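You operate a simulated robot arm through the tools that you are given. There is no shell and no other tool. Be economical: measure what you need, move in short steps, check, and stop when the job is done.

You are at the controls of a simulated robot arm. One attempt, no reset.

## Task
Put the orange can on the top of the service bench away on the top of the long wooden wall bench. Put the soak cup on the top of the spill kit stand. Fetch the water bottle and stand it on top of the silver motor cover. Turn the level pointer on the near blue drum to 125. Fetch the foam offcut from the top of the long wooden wall shelf and set it on the green mat. Take the rinse bottle from the top of the service bench and leave it in the green tray. Take the yellow brush from the top of the service bench and put it on top of the small carton on the top of the spill kit stand. Take the grey wiping pad from the top of the service bench and put it on top of the yellow pack. Do these in any order. Set down upright: soak cup, water bottle, foam offcut, rinse bottle, yellow brush.

It is judged by the outcome, as a careful person would: the job done as asked, and still so three seconds after it is handed in. It fails if anything else is knocked over, pushed out of place, dropped, spilled or broken. Lids that push on must go on centred and level and be pressed home; caps that screw on are set level and turned clockwise until they are tight.

## Robot
A 7-joint arm with a two-finger parallel gripper on a trunk, on a base that drives. Base frame: it is fixed to the floor where the robot stands at the start and does not move with it; the origin is under the middle of the robot, x ahead of it, y to its left, z up; the surface under the hand at the start is at about z = 85. Readings come in cm, degrees, newtons and seconds.
With the tool pointing down near the work surface it reaches from about 38 to 80 cm from the robot's upright axis, wherever it stands. Its first joint turns from -143.0 to 143.0 degrees. Places, roughly: foam offcut (11x5x7 cm) [230, 250, 90]; green mat (42x24 cm) [588, -34, 80]; green tray (19x16 cm) [282, -300, 80]; level pointer on the near blue drum [480, 640, 40]; motor cover (8x8x8 cm) [330, 890, 80]; orange can (7x7x7 cm) [50, 0, 90]; rinse bottle [225, 25, 100]; small carton [200, 50, 50]; soak cup (6x6x10 cm) [70, -10, 90]; top of the long wooden wall bench [-20, 240, 90]; top of the spill kit stand (25x29 cm) [198, 48, 56]; water bottle (7x7x21 cm) [330, 720, 90]; wiping pad [200, 0, 75]; yellow brush (3x3x13 cm) [210, -20, 90]; yellow pack [150, 0, 75]. Payload 3 kg.
The TCP is the grasp point between the finger pads, 3 cm short of the fingertips. In the tool frame z runs along the fingers and y along their closing line. Largest opening 11 cm; finger width 2, thickness 1; the body of the gripper, 4.8 by 11.2 cm, starts 5.5 cm behind the TCP.
Orientation is that of the tool frame in the base frame, as a unit quaternion [x, y, z, w]. With the fingers straight down and closing along the base's y, the tool's x points along the base's -x, its y along +y and its z along -z.

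## Interface
- The arm moves only by the tool send_rows. Its arguments are lists of equal length, an entry for each row: "xyz": the shift along the tool's x, y, z in cm, a list of three; "turn": the turn, a rotation vector about the tool's x, y, z in degrees, a list of three; "jaw": the finger opening in cm, from 0 to 11. In form: {"xyz": [[x, y, z], ...], "turn": [[rx, ry, rz], ...], "jaw": [jaw, ...]}. A call has 1 to 12 rows; each row is the pose to reach, as a shift and turn from the pose commanded when the call began, along the tool's axes at that moment. Rows are played at 5 a second. More than 5 cm and 8.6 degrees between two rows, or a gripper value outside its range, and nothing of the call is played. A pose out of reach is approached as far as the arm can. The call stops where the force on the tool passes 40 N (or 10 N more than at its start, if that is more) or the arm is blocked; 0.2 s more then pass. Each finger travels about 15.3 cm/s and halts on what it meets, pressing with about 30 N; the grip force reading is that of the motor and also rises with nothing between the fingers. The clock runs only during rows and for 0.2 s after the last one: add rows that repeat a pose to give the fingers time. It gives the time, the measured TCP pose, the force on the tool (base axes), the opening and the grip force at its end, in the units of the frame above (readings bear some noise), with the torque about the TCP (base axes, N m) and any sound that the robot's microphone picked up.
- Cameras (640 x 400 px; columns grow to the right, rows downward): "scene" is now at [58.39, 17.18, 125.53]; the picture's right is [-0.00, -0.60, -0.80], its down [-0.36, -0.74, 0.56] and it looks along [-0.93, 0.29, -0.22] (base axes); focal length 214 px, centre (320, 200). "wrist" rides on the gripper at [7.2, 1.7, -10.3] in the tool frame; the picture's right is [-0.23, 0.97, 0.00], its down [-0.76, -0.18, -0.62] and it looks along [-0.61, -0.14, 0.78] (tool axes); focal length 222 px, centre (320, 200). There is no depth. A picture from a camera that has moved, and an enlarged one, comes with that camera's place and axes in the base frame and with its lens.
- get_image(camera): a new picture of that camera. No time passes.
- slide_trunk(by): slides the trunk up (or, below 0, down) by that many cm; the arm and the scene camera ride with it, the base frame stays. It gives what a move gives, with no picture.
- roll_base(legs): drives the robot by 1 to 6 legs, each [ahead, turn to the left] in cm and degrees, along the robot's own axes; the way and the turn of a leg run together, so that a leg with both is an arc; at most 150 cm and 180 degrees a leg. The arm and the cameras ride along, it lands a little off, and it stops where it bumps. It gives what a move gives.
- turn_head(pan, tilt): turns the head with the scene camera to pan (to the left, within 80 degrees either way) and tilt (down, from -29 to 69), counted from straight ahead of the robot. It gives what a move gives.
- close_up(camera, box): a new picture of the part [left, top, right, bottom] of that camera's present view, enlarged. No time passes.
- sign_off(): hands the job in; it is judged then, once.

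Work in short steps. Places have to be worked out from the pictures, the camera data and where the tool is seen: move nearer, look again, correct. Check each grasp and each placing, and mend what went wrong. You have 217 turns and 202 pictures in all, those below and enlarged ones among them. Open the gripper and draw the arm clear of the work before you hand the job in, unless the task says otherwise.

The tools are called as a command line: name --argument value ..., lists and objects as JSON in quotes. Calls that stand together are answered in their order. send_rows: Moves the arm, as the interface text tells. Its arguments: {"type":"object","properties":{"xyz":{"type":"array"},"turn":{"type":"array"},"jaw":{"type":"array"}},"required":["xyz","turn","jaw"]} The other tools are called the same way: slide_trunk (by) slides the trunk up or down; roll_base (legs) drives the base; turn_head (pan, tilt) turns the head that bears the scene camera; get_image (camera) takes a picture; close_up (camera, box) takes an enlarged picture of a part of a camera's view; sign_off () hands the job in.

At the start:

```text
time_s: 0.0
tool_pos: [57.32, 12.85, 115.73]
ee_rot: [0.002, 1.0, 0.0, 0.0]
force: [0.3, 0.3, 0.5]
torque: [0.04, 0.01, 0.02]
grip_width: 10.98
grip_force: 0.0
trunk travel left (down, up): [-35.0, 14.0]
robot x, y, heading: [-0.04, -1.69, -0.2]
head pan, tilt: [52.8, 68.8]
```

scene: 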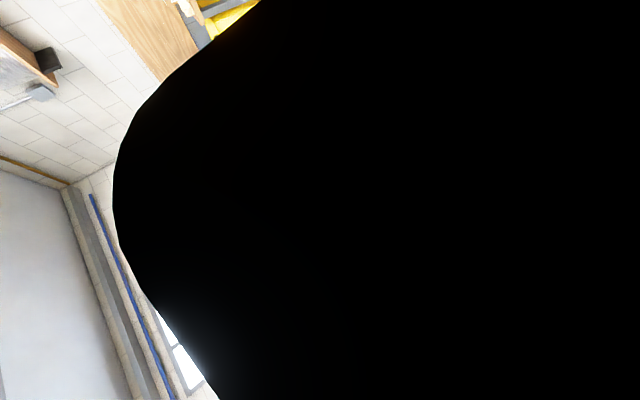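
wrist: 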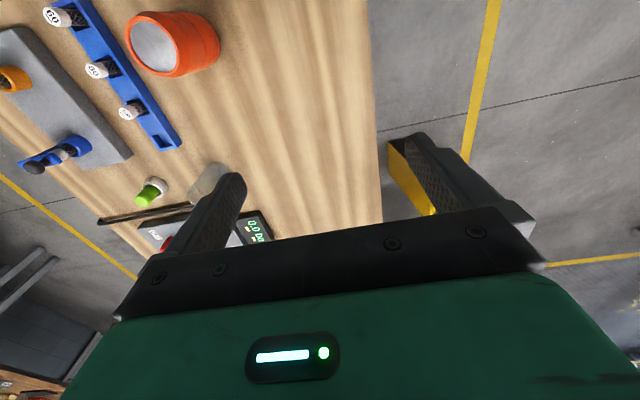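

The scene view is mostly blocked, so I turn the head to look straight ahead and a bit down.

turn_head --pan 0 --tilt 30

get_image --camera "scene"

```text
time_s: 1.2
tool_pos: [57.2, 12.89, 115.66]
ee_rot: [0.002, 1.0, 0.0, 0.0]
force: [-0.3, 0.0, 0.4]
torque: [-0.02, 0.02, -0.03]
grip_width: 11.0
grip_force: 0.0
trunk travel left (down, up): [-35.0, 14.0]
robot x, y, heading: [-0.13, -1.38, -0.0]
head pan, tilt: [0.0, 30.0]
```

```text
199 pictures are left
camera scene: at [63.51, 12.7, 119.92], right [0.0, -1.0, 0.0], down [-0.87, 0.0, 0.5], along [-0.5, 0.0, -0.87], focal length 214 px, centre (320, 200)
```

scene: 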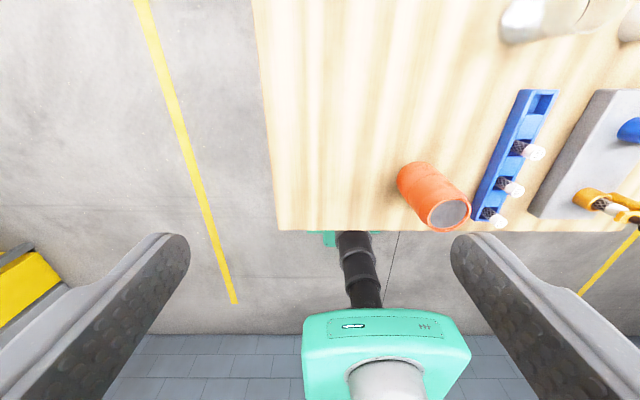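

The scene camera turns out to ride near the hand. I tilt it up to look ahead over the bench, and take the wrist view too.

turn_head --pan 0 --tilt -29

get_image --camera "scene"

turn_head --pan -70 --tilt 0

get_image --camera "scene"

turn_head --pan 70 --tilt 0

get_image --camera "scene"

```text
time_s: 2.5
tool_pos: [57.28, 12.88, 115.67]
ee_rot: [0.002, 1.0, 0.001, 0.0]
force: [0.7, 0.2, -0.5]
torque: [0.0, -0.03, 0.0]
grip_width: 11.01
grip_force: 0.1
trunk travel left (down, up): [-35.0, 14.0]
robot x, y, heading: [-0.09, -1.35, -0.4]
head pan, tilt: [0.0, -28.6]
```

```text
198 pictures are left
camera scene: at [72.35, 12.67, 122.24], right [0.0, -1.0, 0.0], down [-0.88, 0.0, -0.48], along [0.48, 0.0, -0.88], focal length 214 px, centre (320, 200)
```

scene: 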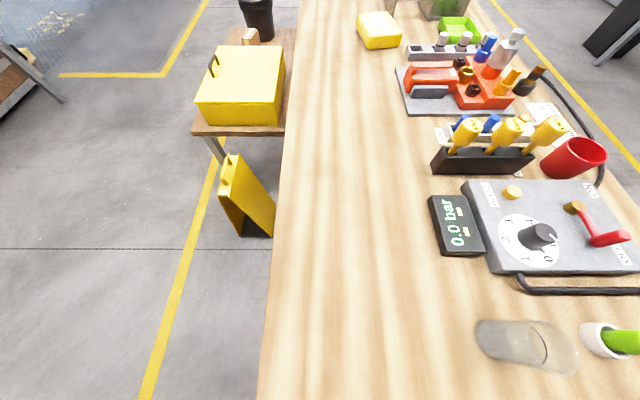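

```text
time_s: 3.9
tool_pos: [57.3, 12.88, 115.64]
ee_rot: [0.001, 1.0, 0.0, 0.0]
force: [0.0, -0.3, 0.4]
torque: [0.02, 0.0, -0.04]
grip_width: 11.01
grip_force: 0.1
trunk travel left (down, up): [-35.0, 14.0]
robot x, y, heading: [-0.1, -2.02, -0.2]
head pan, tilt: [-70.0, 0.0]
```

```text
197 pictures are left
camera scene: at [68.33, 4.23, 125.87], right [0.0, -0.34, 0.94], down [-1.0, 0.0, 0.0], along [0.0, -0.94, -0.34], focal length 214 px, centre (320, 200)
```

scene: 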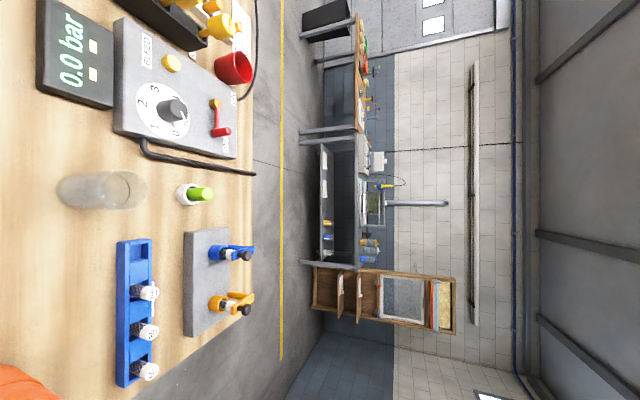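

```text
time_s: 6.1
tool_pos: [57.32, 12.85, 115.72]
ee_rot: [0.002, 1.0, 0.0, -0.001]
force: [0.2, -0.2, 0.3]
torque: [0.01, 0.0, -0.01]
grip_width: 11.0
grip_force: 0.0
trunk travel left (down, up): [-35.0, 14.0]
robot x, y, heading: [-0.08, -1.43, 0.0]
head pan, tilt: [70.0, 0.0]
```

```text
196 pictures are left
camera scene: at [68.38, 21.14, 125.87], right [0.0, -0.34, -0.94], down [-1.0, 0.0, 0.0], along [0.0, 0.94, -0.34], focal length 214 px, centre (320, 200)
```

scene: 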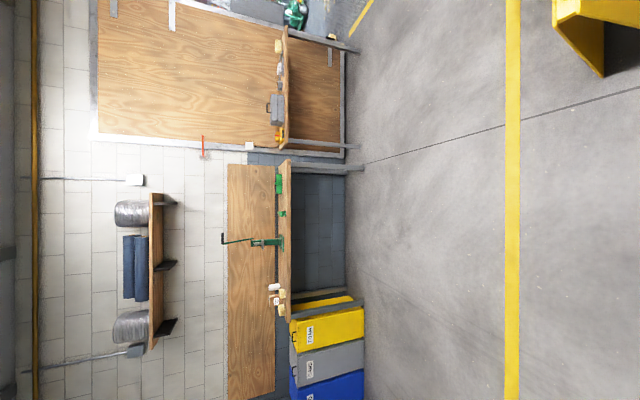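

Bench, can, rack and left-wall furniture roughly located. I move the hand above the orange can (about [47,-6]) and look.

send_rows --xyz '[[2, -3.8, 2], [4, -7.6, 4], [6, -11.4, 6], [8, -15.2, 8], [10, -19, 10], [10, -19, 10]]' --turn '[[0, 0, 0], [0, 0, 0], [0, 0, 0], [0, 0, 0], [0, 0, 0], [0, 0, 0]]' --jaw '[11, 11, 11, 11, 11, 11]'

get_image --camera "wrist"

turn_head --pan 0 --tilt 20

get_image --camera "scene"

```text
time_s: 7.5
tool_pos: [47.09, -6.07, 105.87]
ee_rot: [0.002, 1.0, 0.001, 0.0]
force: [-0.8, 0.5, 0.2]
torque: [0.01, 0.01, 0.0]
grip_width: 11.0
grip_force: 0.0
trunk travel left (down, up): [-35.0, 14.0]
robot x, y, heading: [0.53, -1.51, -0.1]
head pan, tilt: [70.0, 0.0]
```

```text
195 pictures are left
camera wrist: at [39.73, -4.3, 116.1], right [0.23, 0.97, 0.0], down [0.76, -0.18, 0.62], along [0.61, -0.14, -0.78], focal length 222 px, centre (320, 200)
```

wrist: 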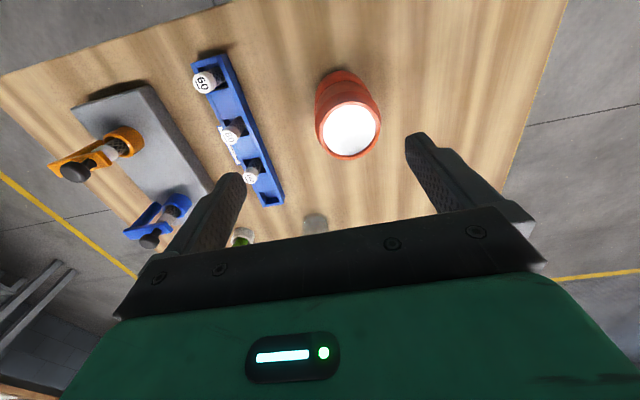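

```text
time_s: 8.9
tool_pos: [47.12, -6.05, 105.95]
ee_rot: [0.002, 1.0, 0.001, 0.0]
force: [-0.1, 0.3, -0.1]
torque: [-0.03, -0.03, 0.01]
grip_width: 10.99
grip_force: 0.0
trunk travel left (down, up): [-35.0, 14.0]
robot x, y, heading: [0.09, -1.71, 0.2]
head pan, tilt: [0.0, 20.0]
```

```text
194 pictures are left
camera scene: at [54.94, -6.18, 109.8], right [0.0, -1.0, 0.0], down [-0.94, 0.0, 0.34], along [-0.34, 0.0, -0.94], focal length 214 px, centre (320, 200)
```

scene: 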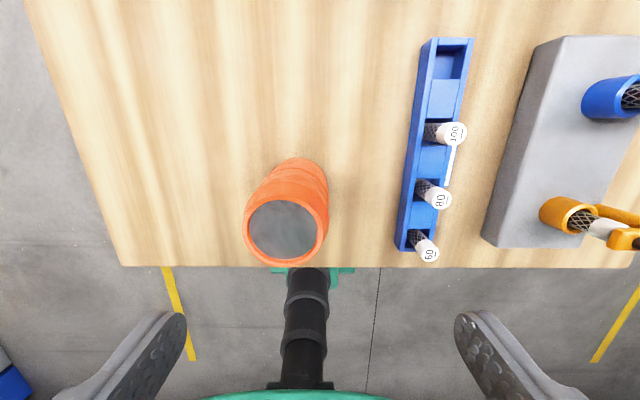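

Can centre judged at about [47,-3]; shift 3 cm in +y, descend to TCP z≈91.5 and close.

send_rows --xyz '[[0, 1.5, 1], [0, 3, 4], [0, 3, 8], [0, 3, 11.5], [0, 3, 14.5], [0, 3, 14.5], [0, 3, 14.5], [0, 3, 14.5], [0, 3, 14.5]]' --turn '[[0, 0, 0], [0, 0, 0], [0, 0, 0], [0, 0, 0], [0, 0, 0], [0, 0, 0], [0, 0, 0], [0, 0, 0], [0, 0, 0]]' --jaw '[11, 11, 11, 11, 11, 11, 4, 4, 4]'

get_image --camera "wrist"

```text
time_s: 10.9
tool_pos: [47.18, -3.04, 91.49]
ee_rot: [0.001, 1.0, 0.0, 0.0]
force: [2.9, -2.0, 11.7]
torque: [-0.13, -0.22, -0.02]
grip_width: 6.32
grip_force: 29.6
trunk travel left (down, up): [-35.0, 14.0]
robot x, y, heading: [0.41, -1.48, 0.1]
head pan, tilt: [0.0, 20.0]
```

```text
193 pictures are left
camera wrist: at [39.83, -1.29, 101.58], right [0.23, 0.97, 0.0], down [0.76, -0.18, 0.62], along [0.61, -0.14, -0.78], focal length 222 px, centre (320, 200)
```

wrist: 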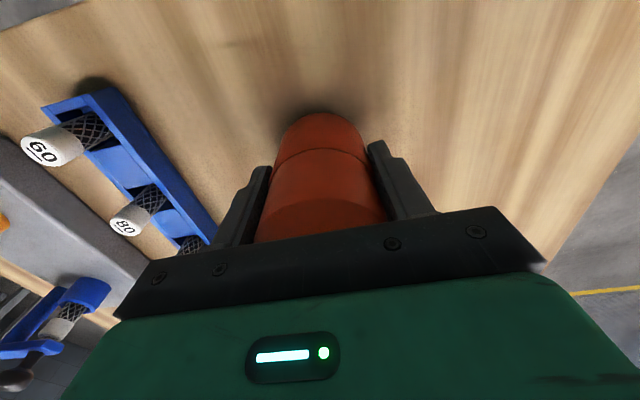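

Gripped (6.3 cm), light contact of palm on the can top. Lift it.

send_rows --xyz '[[0, 0, -2], [0, 0, -6], [0, 0, -10], [0, 0, -14], [0, 0, -18], [0, 0, -20]]' --turn '[[0, 0, 0], [0, 0, 0], [0, 0, 0], [0, 0, 0], [0, 0, 0], [0, 0, 0]]' --jaw '[4, 4, 4, 4, 4, 4]'

get_image --camera "wrist"

get_image --camera "scene"

```text
time_s: 12.3
tool_pos: [47.09, -3.4, 111.65]
ee_rot: [0.001, 1.0, 0.0, 0.0]
force: [-0.1, -0.5, 0.0]
torque: [0.01, -0.02, 0.03]
grip_width: 6.31
grip_force: 29.7
trunk travel left (down, up): [-35.0, 14.0]
robot x, y, heading: [0.02, -1.34, 0.1]
head pan, tilt: [0.0, 20.0]
```

```text
192 pictures are left
camera wrist: at [39.73, -1.49, 121.66], right [0.23, 0.97, 0.0], down [0.76, -0.18, 0.62], along [0.61, -0.14, -0.78], focal length 222 px, centre (320, 200)
```

wrist: 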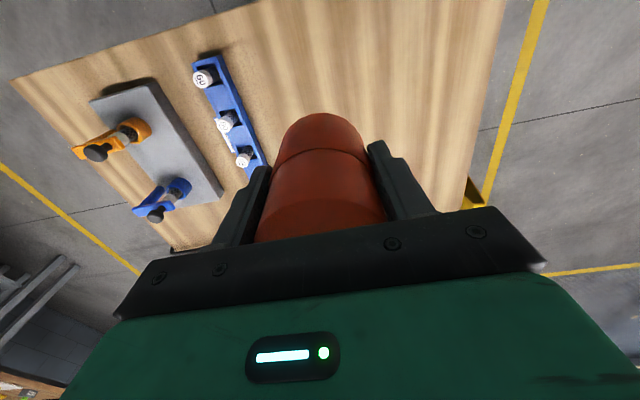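

```text
191 pictures are left
camera scene: at [54.91, -3.4, 115.35], right [0.0, -1.0, 0.0], down [-0.94, 0.0, 0.34], along [-0.34, 0.0, -0.94], focal length 214 px, centre (320, 200)
```

scene: 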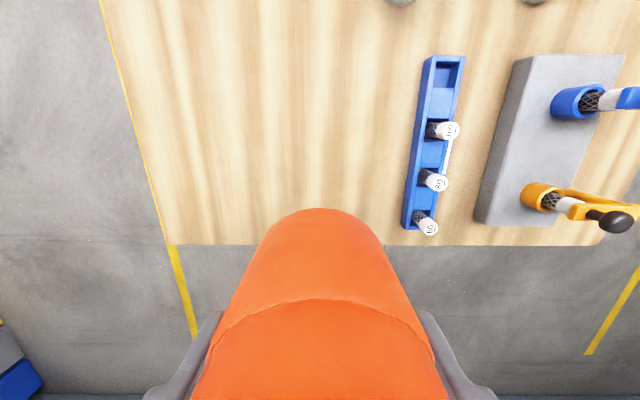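

Can held. I back off, turn left toward the wall bench and advance part way, then look.

roll_base --legs '[[-12, 0], [0, 84], [90, 0]]'

turn_head --pan 0 --tilt -29

get_image --camera "scene"

```text
time_s: 21.5
tool_pos: [9.49, 134.62, 111.26]
ee_rot: [-0.654, 0.757, 0.0, 0.0]
force: [0.0, 0.2, -0.1]
torque: [-0.01, -0.01, 0.02]
grip_width: 6.3
grip_force: 30.1
trunk travel left (down, up): [-35.0, 14.0]
robot x, y, heading: [2.9, 87.95, 81.9]
head pan, tilt: [0.0, 20.0]
```

```text
time_s: 22.7
tool_pos: [9.67, 134.65, 111.34]
ee_rot: [-0.654, 0.757, -0.001, 0.0]
force: [0.2, 0.6, 0.5]
torque: [0.01, 0.01, 0.02]
grip_width: 6.29
grip_force: 30.0
trunk travel left (down, up): [-35.0, 14.0]
robot x, y, heading: [3.05, 88.22, 81.9]
head pan, tilt: [0.0, -28.6]
```

```text
190 pictures are left
camera scene: at [11.78, 149.35, 117.96], right [0.99, -0.14, 0.0], down [-0.13, -0.87, -0.48], along [0.07, 0.47, -0.88], focal length 214 px, centre (320, 200)
```

scene: 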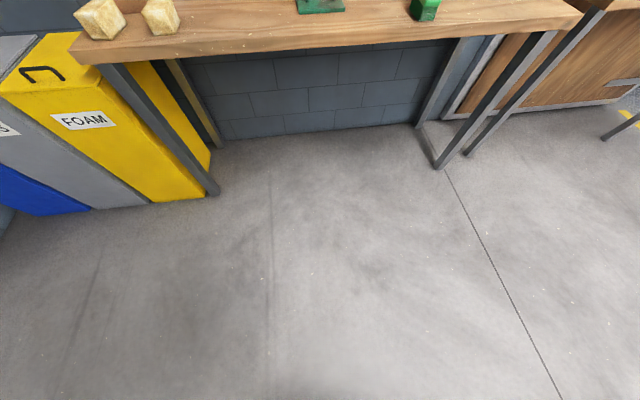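

The bench front edge lies near y≈211 with free space at about x≈0. I shift the hand 12 cm left, advance 62 cm, and look again.

send_rows --xyz '[[0, 4, 0], [0, 8, 0], [0, 12, 0], [0, 12, 0]]' --turn '[[0, 0, 0], [0, 0, 0], [0, 0, 0], [0, 0, 0]]' --jaw '[4, 4, 4, 4]'

roll_base --legs '[[62, 0]]'

get_image --camera "scene"

get_image --camera "wrist"

```text
time_s: 23.7
tool_pos: [-2.39, 136.19, 111.29]
ee_rot: [-0.654, 0.757, 0.0, 0.0]
force: [-0.2, 0.3, -0.2]
torque: [0.0, 0.0, 0.0]
grip_width: 6.32
grip_force: 29.9
trunk travel left (down, up): [-35.0, 14.0]
robot x, y, heading: [3.08, 87.87, 81.8]
head pan, tilt: [0.0, -28.6]
```

```text
time_s: 27.2
tool_pos: [7.23, 197.47, 111.23]
ee_rot: [-0.651, 0.759, 0.0, 0.0]
force: [0.4, -0.3, -0.8]
torque: [0.0, -0.01, -0.01]
grip_width: 6.32
grip_force: 30.0
trunk travel left (down, up): [-35.0, 14.0]
robot x, y, heading: [11.91, 149.08, 81.2]
head pan, tilt: [0.0, -28.6]
```

```text
189 pictures are left
camera scene: at [9.5, 212.06, 117.87], right [0.99, -0.15, 0.0], down [-0.13, -0.87, -0.48], along [0.07, 0.47, -0.88], focal length 214 px, centre (320, 200)
```

scene: 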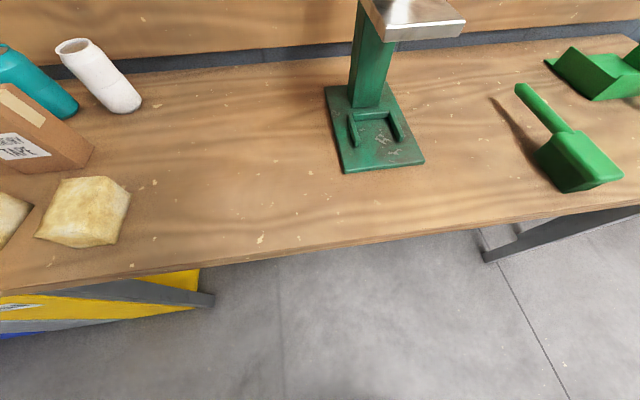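

```text
188 pictures are left
camera wrist: at [4.26, 190.49, 121.58], right [-0.93, 0.37, 0.0], down [0.29, 0.73, 0.62], along [0.23, 0.58, -0.78], focal length 222 px, centre (320, 200)
```

wrist: 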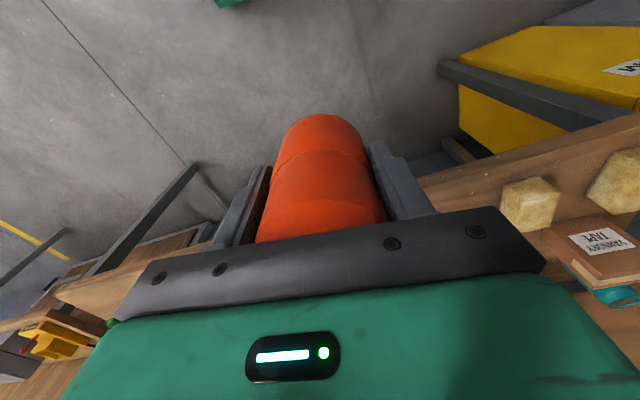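

Free spot near [-1,234] between the blocks and the green press. Shift left 13.5 first, then drive 22 ahead.

send_rows --xyz '[[0, 4.5, 0], [0, 9, 0], [0, 13.5, 0], [0, 13.5, 0]]' --turn '[[0, 0, 0], [0, 0, 0], [0, 0, 0], [0, 0, 0]]' --jaw '[4, 4, 4, 4]'

roll_base --legs '[[22, 0]]'

get_image --camera "wrist"

```text
time_s: 28.2
tool_pos: [-6.41, 199.51, 111.61]
ee_rot: [-0.651, 0.759, 0.0, 0.0]
force: [0.1, 0.0, -0.1]
torque: [-0.01, -0.02, 0.01]
grip_width: 6.31
grip_force: 30.2
trunk travel left (down, up): [-35.0, 14.0]
robot x, y, heading: [12.46, 149.38, 81.3]
head pan, tilt: [0.0, -28.6]
```

```text
time_s: 29.9
tool_pos: [-2.68, 221.84, 111.69]
ee_rot: [-0.649, 0.761, -0.001, 0.0]
force: [0.2, -0.7, -0.2]
torque: [0.0, 0.0, 0.04]
grip_width: 6.33
grip_force: 29.6
trunk travel left (down, up): [-35.0, 14.0]
robot x, y, heading: [15.78, 171.67, 81.1]
head pan, tilt: [0.0, -28.6]
```

```text
187 pictures are left
camera wrist: at [-5.51, 215.0, 121.86], right [-0.93, 0.38, 0.0], down [0.3, 0.72, 0.62], along [0.24, 0.58, -0.78], focal length 222 px, centre (320, 200)
```

wrist: 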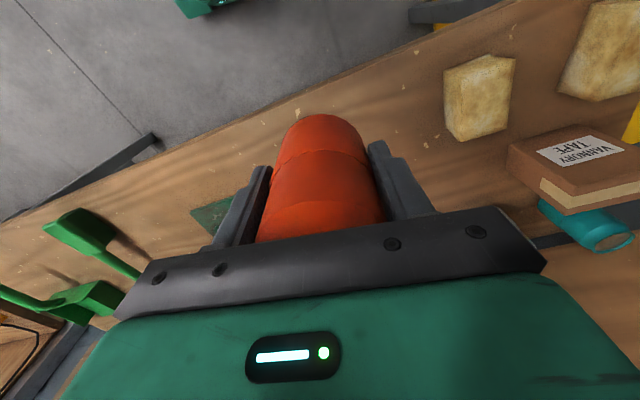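

Move forward 10 cm and descend toward the bench in stages.

send_rows --xyz '[[-5, 0, 0], [-10, 0, 0], [-10, 0, 4.5], [-10, 0, 9], [-10, 0, 13], [-10, 0, 16], [-10, 0, 17], [-10, 0, 17]]' --turn '[[0, 0, 0], [0, 0, 0], [0, 0, 0], [0, 0, 0], [0, 0, 0], [0, 0, 0], [0, 0, 0], [0, 0, 0]]' --jaw '[4, 4, 4, 4, 4, 4, 4, 4]'

get_image --camera "wrist"

```text
time_s: 31.7
tool_pos: [-1.24, 231.73, 94.7]
ee_rot: [-0.649, 0.761, 0.0, 0.0]
force: [-0.1, -0.4, 0.0]
torque: [0.03, -0.01, 0.01]
grip_width: 6.3
grip_force: 30.2
trunk travel left (down, up): [-35.0, 14.0]
robot x, y, heading: [15.25, 171.74, 81.3]
head pan, tilt: [0.0, -28.6]
```

```text
186 pictures are left
camera wrist: at [-4.15, 224.84, 104.87], right [-0.93, 0.38, 0.0], down [0.29, 0.72, 0.62], along [0.23, 0.58, -0.78], focal length 222 px, centre (320, 200)
```

wrist: 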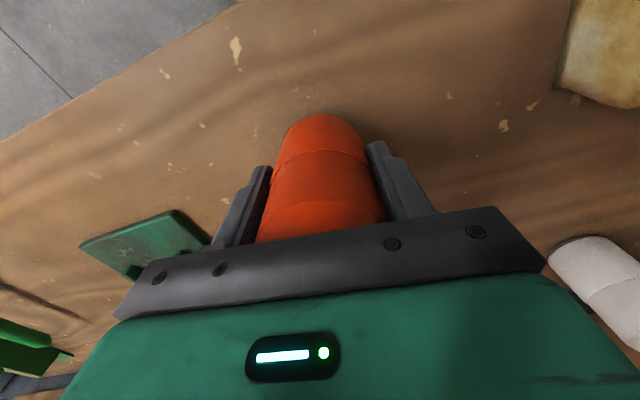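

No contact yet; lower 2 cm more in small rows.

send_rows --xyz '[[0, 0, 0.5], [0, 0, 1], [0, 0, 1.5], [0, 0, 2]]' --turn '[[0, 0, 0], [0, 0, 0], [0, 0, 0], [0, 0, 0]]' --jaw '[4, 4, 4, 4]'

```text
time_s: 32.7
tool_pos: [-1.15, 231.71, 92.64]
ee_rot: [-0.65, 0.76, -0.001, 0.0]
force: [0.5, -0.2, 0.0]
torque: [-0.04, 0.01, -0.01]
grip_width: 6.34
grip_force: 30.0
trunk travel left (down, up): [-35.0, 14.0]
robot x, y, heading: [15.5, 171.34, 81.1]
head pan, tilt: [0.0, -28.6]
```

Still free; continue down in 0.4 cm rows.

send_rows --xyz '[[0, 0, 0.4], [0, 0, 0.8], [0, 0, 1.2]]' --turn '[[0, 0, 0], [0, 0, 0], [0, 0, 0]]' --jaw '[4, 4, 4]'

get_image --camera "wrist"

```text
time_s: 33.5
tool_pos: [-1.16, 231.61, 91.58]
ee_rot: [-0.65, 0.76, 0.002, 0.001]
force: [1.1, 4.6, 38.0]
torque: [0.22, -0.07, 0.0]
grip_width: 6.32
grip_force: 30.2
trunk travel left (down, up): [-35.0, 14.0]
robot x, y, heading: [15.51, 171.46, 81.1]
head pan, tilt: [0.0, -28.6]
```

```text
185 pictures are left
camera wrist: at [-4.02, 224.77, 101.82], right [-0.93, 0.38, 0.0], down [0.3, 0.72, 0.63], along [0.23, 0.58, -0.78], focal length 222 px, centre (320, 200)
```

wrist: 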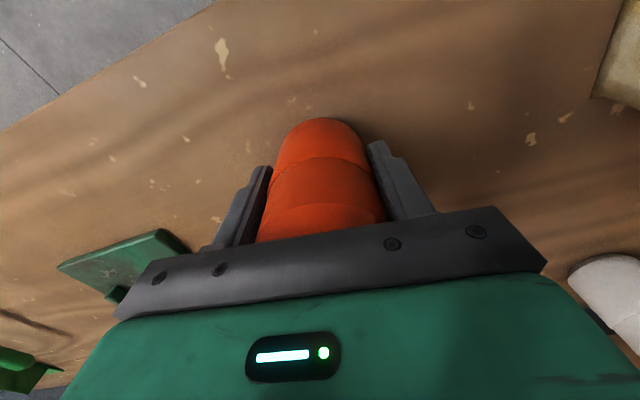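

Contact. Ease up slightly, open, and lift away.

send_rows --xyz '[[0, 0, -0.2], [0, 0, -0.2], [0, 0, -0.2], [0, 0, -0.2], [0, 0, -4], [0, 0, -9], [0, 0, -14], [0, 0, -19], [4, 0, -22], [8, 0, -22]]' --turn '[[0, 0, 0], [0, 0, 0], [0, 0, 0], [0, 0, 0], [0, 0, 0], [0, 0, 0], [0, 0, 0], [0, 0, 0], [0, 0, 0], [0, 0, 0]]' --jaw '[6, 9.5, 9.5, 9.5, 9.5, 9.5, 9.5, 9.5, 9.5, 9.5]'

get_image --camera "wrist"

turn_head --pan -75 --tilt 0

get_image --camera "scene"

```text
time_s: 35.7
tool_pos: [-2.05, 223.56, 113.21]
ee_rot: [-0.65, 0.76, 0.001, 0.0]
force: [0.2, -0.2, -0.1]
torque: [0.0, -0.04, -0.02]
grip_width: 9.48
grip_force: 0.0
trunk travel left (down, up): [-35.0, 14.0]
robot x, y, heading: [15.5, 171.67, 80.9]
head pan, tilt: [0.0, -28.6]
```

```text
184 pictures are left
camera wrist: at [-4.89, 216.67, 123.4], right [-0.93, 0.38, 0.0], down [0.3, 0.72, 0.62], along [0.23, 0.58, -0.78], focal length 222 px, centre (320, 200)
```

wrist: 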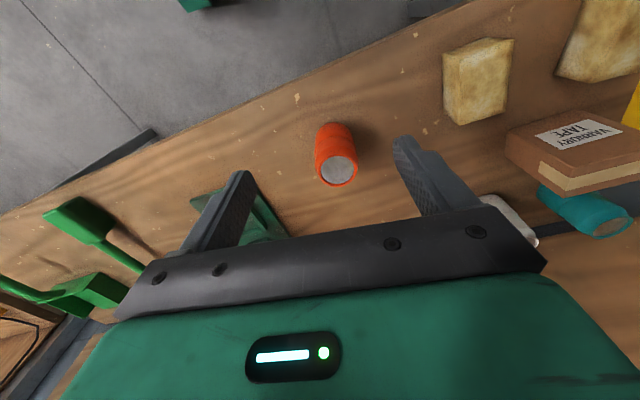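

```text
time_s: 37.1
tool_pos: [-2.03, 223.67, 113.16]
ee_rot: [-0.649, 0.761, 0.0, 0.0]
force: [-0.3, -0.4, -0.6]
torque: [-0.01, 0.01, 0.03]
grip_width: 9.48
grip_force: 0.0
trunk travel left (down, up): [-35.0, 14.0]
robot x, y, heading: [15.17, 171.24, 80.9]
head pan, tilt: [-75.0, 0.0]
```

```text
183 pictures are left
camera scene: at [8.4, 232.96, 123.99], right [0.26, -0.04, 0.97], down [-0.16, -0.99, 0.0], along [0.95, -0.15, -0.26], focal length 214 px, centre (320, 200)
```

scene: 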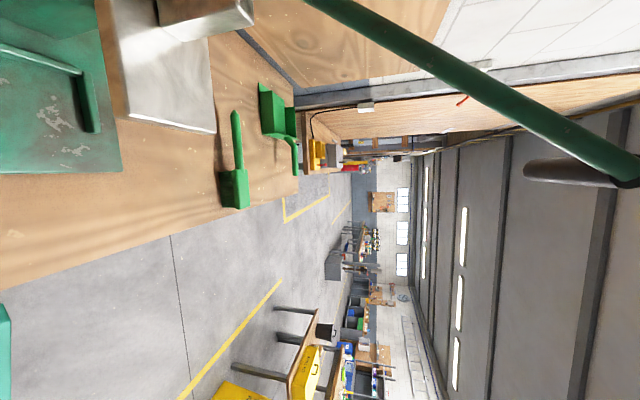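

The can stands well on the wall bench. I back out, recentre the hand, then drive toward the soak cup from the left side of the service bench.

roll_base --legs '[[-60, 0]]'

send_rows --xyz '[[0, -5, 0], [0, -10, 0], [0, -15, 0], [0, -20, 0], [0, -25, 0]]' --turn '[[0, 0, 0], [0, 0, 0], [0, 0, 0], [0, 0, 0], [0, 0, 0]]' --jaw '[11, 11, 11, 11, 11]'

roll_base --legs '[[0, -120], [72, 0], [0, -51]]'

turn_head --pan 0 --tilt 0

get_image --camera "scene"

get_image --camera "wrist"

```text
time_s: 40.6
tool_pos: [-11.87, 162.37, 113.14]
ee_rot: [-0.654, 0.756, 0.001, 0.0]
force: [0.0, 0.3, -0.6]
torque: [-0.01, 0.01, -0.01]
grip_width: 9.51
grip_force: 0.0
trunk travel left (down, up): [-35.0, 14.0]
robot x, y, heading: [5.96, 110.46, 81.8]
head pan, tilt: [-75.0, 0.0]
```

```text
time_s: 41.8
tool_pos: [12.64, 158.87, 113.14]
ee_rot: [-0.654, 0.757, 0.0, 0.0]
force: [-1.4, 0.7, -0.8]
torque: [-0.06, -0.12, 0.01]
grip_width: 10.96
grip_force: 0.2
trunk travel left (down, up): [-35.0, 14.0]
robot x, y, heading: [6.18, 110.52, 81.9]
head pan, tilt: [-75.0, 0.0]
```

```text
time_s: 53.8
tool_pos: [65.66, 17.8, 113.13]
ee_rot: [0.703, 0.711, 0.002, 0.001]
force: [-1.5, -0.2, -0.7]
torque: [0.02, -0.2, -0.05]
grip_width: 10.99
grip_force: 0.1
trunk travel left (down, up): [-35.0, 14.0]
robot x, y, heading: [71.61, 66.89, -87.1]
head pan, tilt: [-75.0, 0.0]
stopped in leg 3: the robot was blocked; the commanded pose is now the measured one
```

```text
time_s: 55.2
tool_pos: [65.88, 17.93, 113.2]
ee_rot: [0.702, 0.713, 0.002, 0.001]
force: [0.0, -0.3, -0.6]
torque: [0.02, 0.05, 0.01]
grip_width: 11.0
grip_force: 0.1
trunk travel left (down, up): [-35.0, 14.0]
robot x, y, heading: [71.69, 66.92, -87.3]
head pan, tilt: [0.0, 0.0]
```

```text
182 pictures are left
camera scene: at [66.21, 6.75, 117.42], right [-1.0, -0.02, 0.0], down [-0.02, 1.0, 0.0], along [0.0, 0.0, -1.0], focal length 214 px, centre (320, 200)
```

scene: 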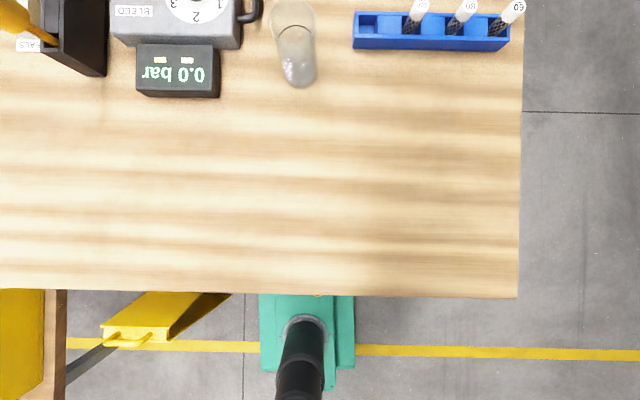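

```text
181 pictures are left
camera wrist: at [67.45, 25.18, 123.45], right [0.98, -0.21, 0.0], down [-0.17, -0.77, 0.62], along [-0.13, -0.61, -0.78], focal length 222 px, centre (320, 200)
```

wrist: 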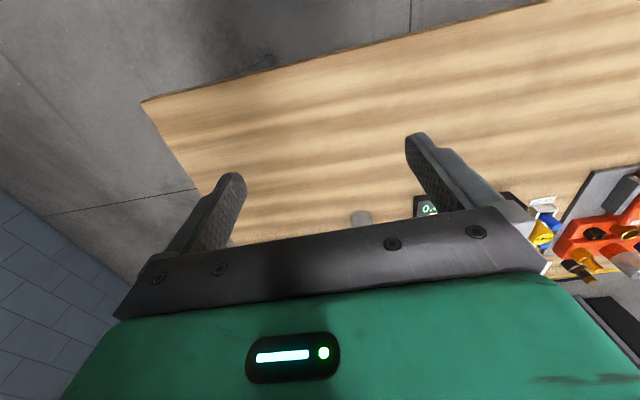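

The soak cup's centre works out to about [69,-10.6]. Move the hand over it high and check.

send_rows --xyz '[[-4.8, 0.3, 0], [-9.6, 0.6, 0], [-14.4, 0.9, 0], [-19.2, 1.2, 2], [-24, 1.5, 4], [-28.5, 1.8, 5], [-28.5, 1.8, 5]]' --turn '[[0, 0, 0], [0, 0, 0], [0, 0, 0], [0, 0, 0], [0, 0, 0], [0, 0, 0], [0, 0, 0]]' --jaw '[9, 9, 9, 9, 9, 9, 9]'

get_image --camera "wrist"

turn_head --pan 0 --tilt 35

get_image --camera "scene"

```text
refused: row 4 steps farther than a row can; nothing moved
```

```text
180 pictures are left
camera wrist: at [67.45, 25.18, 123.45], right [0.98, -0.21, 0.0], down [-0.17, -0.77, 0.62], along [-0.13, -0.61, -0.78], focal length 222 px, centre (320, 200)
```

wrist: 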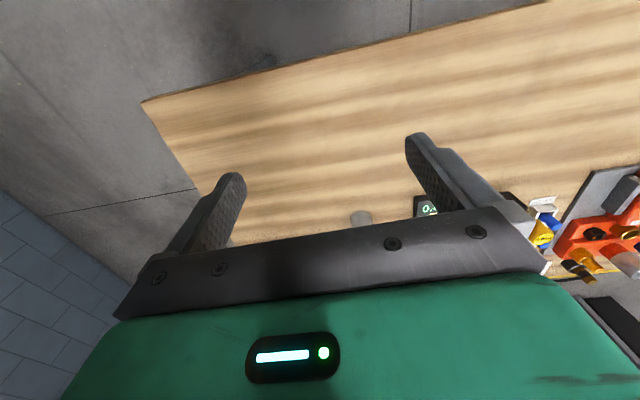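

```text
time_s: 56.2
tool_pos: [66.0, 17.98, 113.26]
ee_rot: [0.701, 0.713, 0.002, -0.001]
force: [0.1, -0.1, 0.8]
torque: [0.0, -0.01, 0.0]
grip_width: 10.97
grip_force: 0.2
trunk travel left (down, up): [-35.0, 14.0]
robot x, y, heading: [71.51, 66.62, -87.3]
head pan, tilt: [0.0, 35.0]
```

```text
179 pictures are left
camera scene: at [66.13, 12.35, 117.63], right [-1.0, -0.02, 0.0], down [-0.01, 0.82, 0.57], along [-0.01, 0.57, -0.82], focal length 214 px, centre (320, 200)
```

scene: 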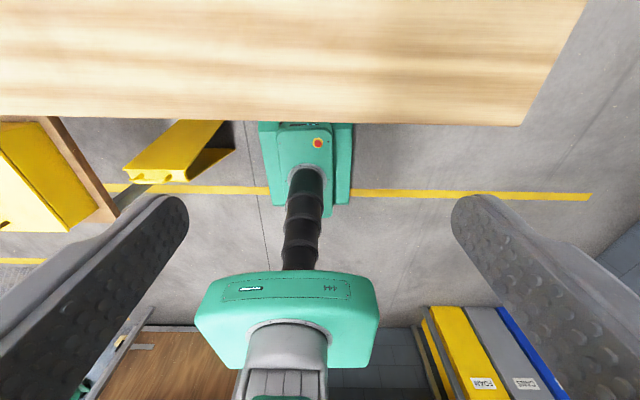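

The step was too long; I repeat it with shorter rows.

send_rows --xyz '[[-4.7, 0.3, 0], [-9.4, 0.6, 0], [-14.1, 0.9, 0.5], [-18.8, 1.2, 2], [-23.5, 1.5, 3.5], [-28.2, 1.8, 5], [-28.5, 1.8, 5]]' --turn '[[0, 0, 0], [0, 0, 0], [0, 0, 0], [0, 0, 0], [0, 0, 0], [0, 0, 0], [0, 0, 0]]' --jaw '[9, 9, 9, 9, 9, 9, 9]'

get_image --camera "wrist"

get_image --camera "scene"

```text
time_s: 57.8
tool_pos: [68.3, -9.9, 108.4]
ee_rot: [0.701, 0.713, 0.001, 0.001]
force: [0.4, 0.5, 1.1]
torque: [-0.05, -0.04, 0.0]
grip_width: 9.01
grip_force: 0.0
out of reach, approached as far as the arm can: row 7
trunk travel left (down, up): [-35.0, 14.0]
robot x, y, heading: [71.68, 66.55, -87.3]
head pan, tilt: [0.0, 35.0]
```

```text
178 pictures are left
camera wrist: at [69.8, -2.6, 118.56], right [0.98, -0.21, 0.0], down [-0.17, -0.76, 0.62], along [-0.13, -0.61, -0.78], focal length 222 px, centre (320, 200)
```

wrist: 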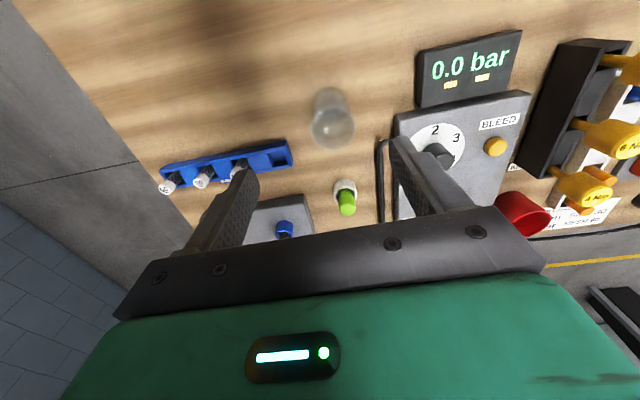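

```text
177 pictures are left
camera scene: at [68.48, -15.43, 112.77], right [-1.0, -0.02, 0.0], down [-0.01, 0.82, 0.57], along [-0.01, 0.57, -0.82], focal length 214 px, centre (320, 200)
```

scene: 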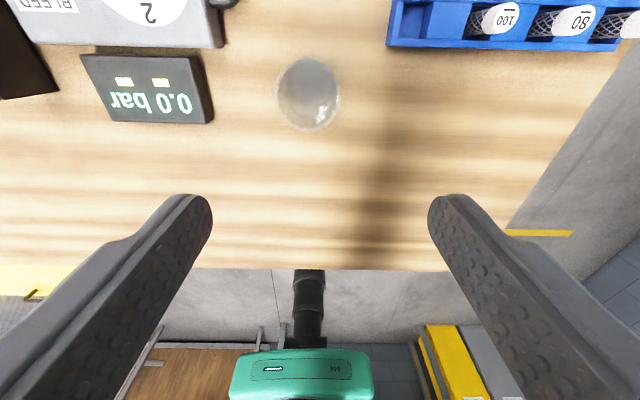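

The arm is at its reach limit, about 1.5 cm short. I roll the base 5 cm ahead slowly.

roll_base --legs '[[5, 0]]'

get_image --camera "scene"

get_image --camera "wrist"

```text
time_s: 58.8
tool_pos: [68.48, -14.98, 108.17]
ee_rot: [0.702, 0.713, 0.001, 0.0]
force: [-0.8, 0.2, 1.0]
torque: [-0.02, 0.01, 0.0]
grip_width: 8.98
grip_force: 0.1
trunk travel left (down, up): [-35.0, 14.0]
robot x, y, heading: [71.92, 61.77, -87.4]
head pan, tilt: [0.0, 35.0]
```

```text
176 pictures are left
camera scene: at [68.73, -20.55, 112.59], right [-1.0, -0.02, 0.0], down [-0.01, 0.82, 0.57], along [-0.01, 0.57, -0.82], focal length 214 px, centre (320, 200)
```

scene: 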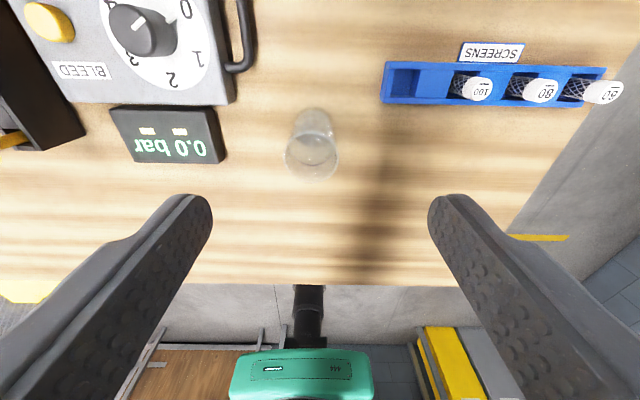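

```text
175 pictures are left
camera wrist: at [70.05, -7.73, 118.41], right [0.98, -0.21, 0.0], down [-0.17, -0.77, 0.62], along [-0.13, -0.61, -0.78], focal length 222 px, centre (320, 200)
```

wrist: 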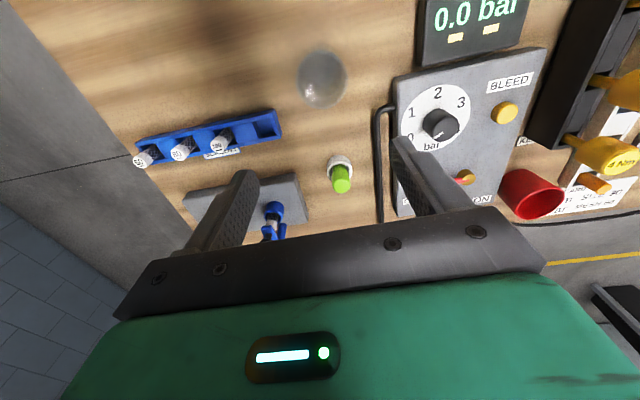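

Cup estimated around [69.4,-12.8]. Move back 2.2 cm and lower to just above the rim, and check alignment.

send_rows --xyz '[[2.2, 0.9, 2], [2.2, 0.9, 5], [2.2, 0.9, 6]]' --turn '[[0, 0, 0], [0, 0, 0], [0, 0, 0]]' --jaw '[9, 9, 9]'

get_image --camera "scene"

get_image --camera "wrist"

```text
time_s: 59.5
tool_pos: [69.47, -12.64, 102.12]
ee_rot: [0.702, 0.713, 0.001, 0.0]
force: [0.0, -0.2, 1.0]
torque: [-0.01, 0.02, -0.01]
grip_width: 9.0
grip_force: 0.0
trunk travel left (down, up): [-35.0, 14.0]
robot x, y, heading: [71.96, 61.8, -87.3]
head pan, tilt: [0.0, 35.0]
```

```text
174 pictures are left
camera scene: at [69.61, -18.23, 106.44], right [-1.0, -0.02, 0.0], down [-0.01, 0.82, 0.58], along [-0.01, 0.58, -0.82], focal length 214 px, centre (320, 200)
```

scene: 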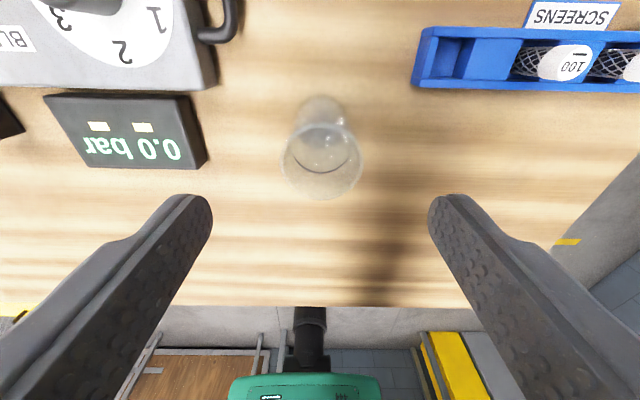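

```text
173 pictures are left
camera wrist: at [70.93, -5.42, 112.28], right [0.98, -0.21, 0.0], down [-0.17, -0.77, 0.62], along [-0.13, -0.61, -0.78], focal length 222 px, centre (320, 200)
```

wrist: 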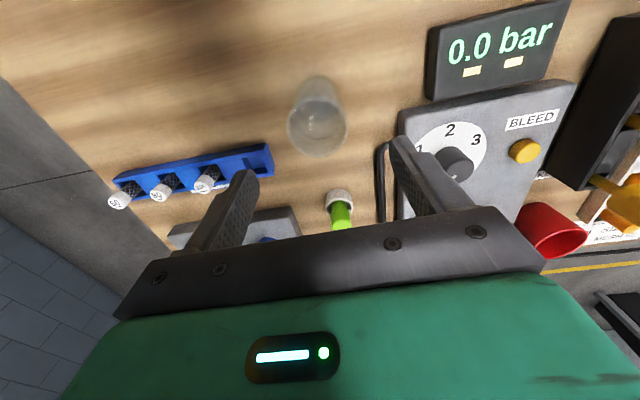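

Rim near z≈94 and centre ≈[69.4,-12.2]. Descend to TCP z≈91 with open fingers and close gently.

send_rows --xyz '[[0.4, 0, 3], [0.4, 0, 6], [0.4, 0, 9], [0.4, 0, 11], [0.4, 0, 11], [0.4, 0, 11], [0.4, 0, 11], [0.4, 0, 11]]' --turn '[[0, 0, 0], [0, 0, 0], [0, 0, 0], [0, 0, 0], [0, 0, 0], [0, 0, 0], [0, 0, 0], [0, 0, 0]]' --jaw '[9, 9, 9, 9, 7.5, 6.5, 5, 5]'

get_image --camera "wrist"

```text
time_s: 61.4
tool_pos: [69.5, -12.33, 91.31]
ee_rot: [0.702, 0.713, 0.001, 0.0]
force: [1.0, 0.2, 0.0]
torque: [-0.04, 0.02, -0.04]
grip_width: 5.11
grip_force: 29.2
trunk travel left (down, up): [-35.0, 14.0]
robot x, y, heading: [71.83, 61.3, -87.3]
head pan, tilt: [0.0, 35.0]
```

```text
172 pictures are left
camera wrist: at [70.98, -5.09, 101.6], right [0.98, -0.21, 0.0], down [-0.17, -0.77, 0.62], along [-0.13, -0.61, -0.78], focal length 222 px, centre (320, 200)
```

wrist: 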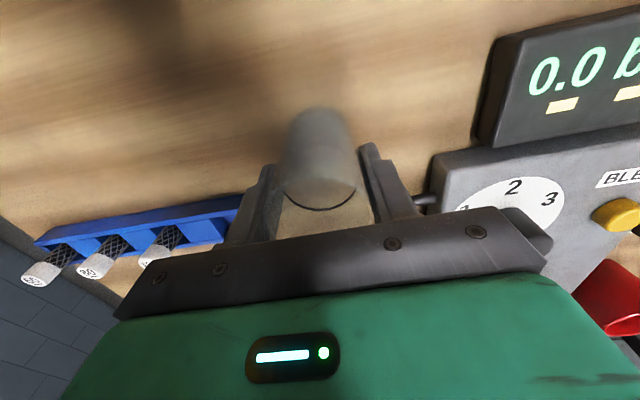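

Fingers stopped at 5.1 with full force. Command tighter and lift a few cm to test.

send_rows --xyz '[[0, 0, 0], [0, 0, 0], [0, 0, -2], [0, 0, -5], [0, 0, -8]]' --turn '[[0, 0, 0], [0, 0, 0], [0, 0, 0], [0, 0, 0], [0, 0, 0]]' --jaw '[4, 4, 4, 4, 4]'

get_image --camera "wrist"

get_image --camera "scene"

```text
time_s: 62.5
tool_pos: [69.57, -12.48, 99.32]
ee_rot: [0.702, 0.712, 0.001, 0.001]
force: [-0.4, 0.1, -0.3]
torque: [-0.01, 0.0, 0.0]
grip_width: 5.12
grip_force: 30.1
trunk travel left (down, up): [-35.0, 14.0]
robot x, y, heading: [71.62, 61.83, -87.1]
head pan, tilt: [0.0, 35.0]
```

```text
171 pictures are left
camera wrist: at [70.98, -5.27, 109.56], right [0.98, -0.21, 0.0], down [-0.17, -0.76, 0.62], along [-0.13, -0.61, -0.78], focal length 222 px, centre (320, 200)
```

wrist: 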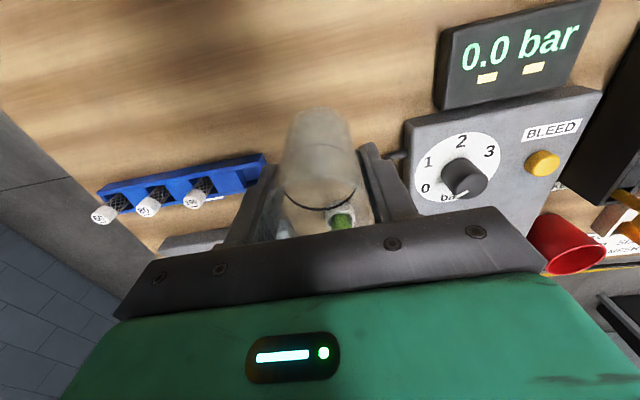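

```text
170 pictures are left
camera scene: at [69.66, -18.09, 103.74], right [-1.0, -0.02, 0.0], down [-0.01, 0.82, 0.57], along [-0.01, 0.57, -0.82], focal length 214 px, centre (320, 200)
```

scene: 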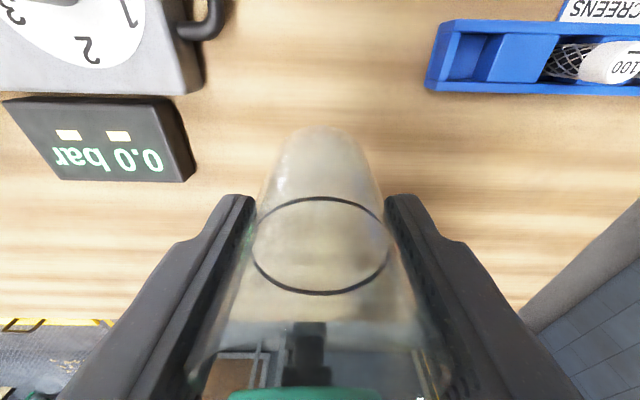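

The cup is held upright (base ≈6.5 cm below TCP). I lift and retract, back off, and drive round to the spill kit stand.

send_rows --xyz '[[0, 0, -4.5], [0, 0, -9], [0, 0, -12], [4.5, 0, -13], [9, 0, -13], [13.5, 0, -13], [18, 0, -13], [22, 0, -13]]' --turn '[[0, 0, 0], [0, 0, 0], [0, 0, 0], [0, 0, 0], [0, 0, 0], [0, 0, 0], [0, 0, 0], [0, 0, 0]]' --jaw '[4, 4, 4, 4, 4, 4, 4, 4]'

roll_base --legs '[[-50, 0], [0, 90], [115, 0]]'

turn_head --pan -60 --tilt -10

get_image --camera "scene"

```text
time_s: 64.3
tool_pos: [68.92, 9.93, 112.18]
ee_rot: [0.701, 0.713, 0.001, 0.0]
force: [0.2, 0.4, -1.0]
torque: [0.0, -0.03, -0.01]
grip_width: 5.1
grip_force: 29.8
trunk travel left (down, up): [-35.0, 14.0]
robot x, y, heading: [72.22, 61.5, -87.2]
head pan, tilt: [0.0, 35.0]
```

```text
time_s: 76.8
tool_pos: [235.12, 123.5, 112.17]
ee_rot: [-0.036, 0.999, 0.0, -0.001]
force: [-0.2, -0.1, -1.0]
torque: [-0.03, -0.02, 0.0]
grip_width: 5.11
grip_force: 30.1
trunk travel left (down, up): [-35.0, 14.0]
robot x, y, heading: [183.32, 122.34, 5.9]
head pan, tilt: [0.0, 35.0]
```

```text
time_s: 78.1
tool_pos: [235.03, 123.34, 112.16]
ee_rot: [-0.035, 0.999, 0.001, -0.001]
force: [-0.3, 0.3, -1.1]
torque: [-0.01, -0.01, -0.01]
grip_width: 5.14
grip_force: 30.2
trunk travel left (down, up): [-35.0, 14.0]
robot x, y, heading: [183.14, 122.84, 5.9]
head pan, tilt: [-60.0, -10.0]
```

```text
169 pictures are left
camera scene: at [248.15, 116.84, 121.16], right [0.04, -0.5, 0.87], down [-0.97, -0.22, -0.09], along [0.23, -0.84, -0.49], focal length 214 px, centre (320, 200)
```

scene: 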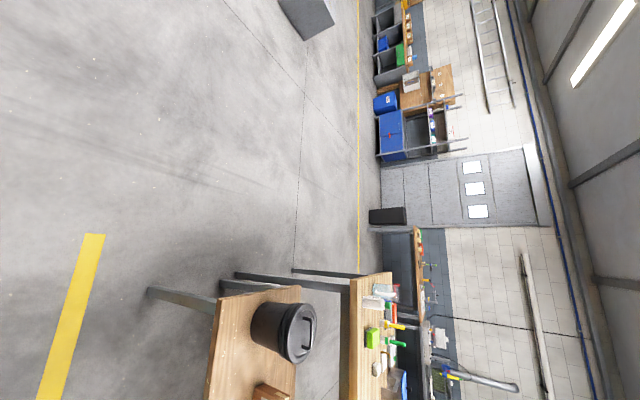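

I turn to face the stand and look down at it.

roll_base --legs '[[12, 0], [0, -95]]'

turn_head --pan 0 --tilt -15

get_image --camera "scene"

get_image --camera "wrist"

```text
time_s: 83.4
tool_pos: [191.4, 71.62, 112.17]
ee_rot: [0.715, 0.699, 0.002, 0.0]
force: [1.0, 0.6, -0.2]
torque: [0.05, 0.1, 0.07]
grip_width: 5.13
grip_force: 29.6
trunk travel left (down, up): [-35.0, 14.0]
robot x, y, heading: [201.76, 123.52, -89.5]
head pan, tilt: [-60.0, -10.0]
```

```text
time_s: 84.7
tool_pos: [191.34, 71.71, 112.15]
ee_rot: [0.714, 0.7, 0.001, 0.001]
force: [-0.3, 0.0, -0.1]
torque: [0.0, -0.02, -0.01]
grip_width: 5.14
grip_force: 29.5
trunk travel left (down, up): [-35.0, 14.0]
robot x, y, heading: [201.86, 123.58, -89.6]
head pan, tilt: [0.0, -15.0]
```

```text
168 pictures are left
camera scene: at [191.1, 58.24, 117.37], right [-1.0, 0.02, 0.0], down [0.02, 0.97, -0.26], along [0.0, -0.26, -0.97], focal length 214 px, centre (320, 200)
```

scene: 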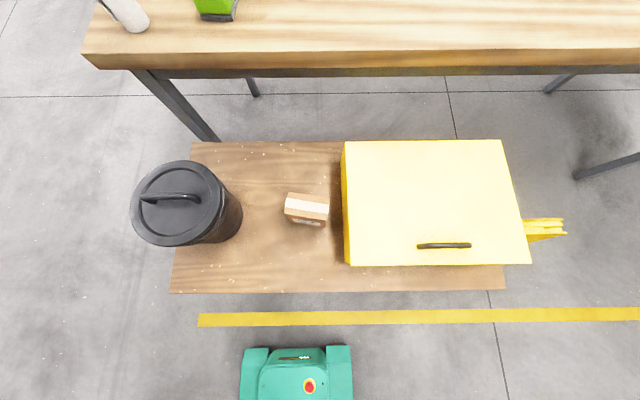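

```text
167 pictures are left
camera wrist: at [193.04, 78.85, 122.44], right [0.97, -0.25, 0.0], down [-0.19, -0.76, 0.62], along [-0.15, -0.6, -0.78], focal length 222 px, centre (320, 200)
```

wrist: 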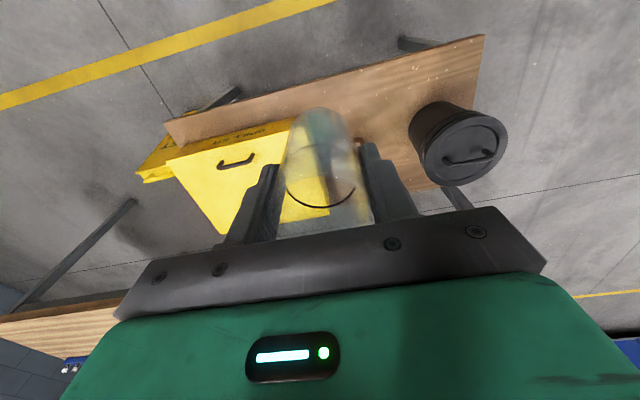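

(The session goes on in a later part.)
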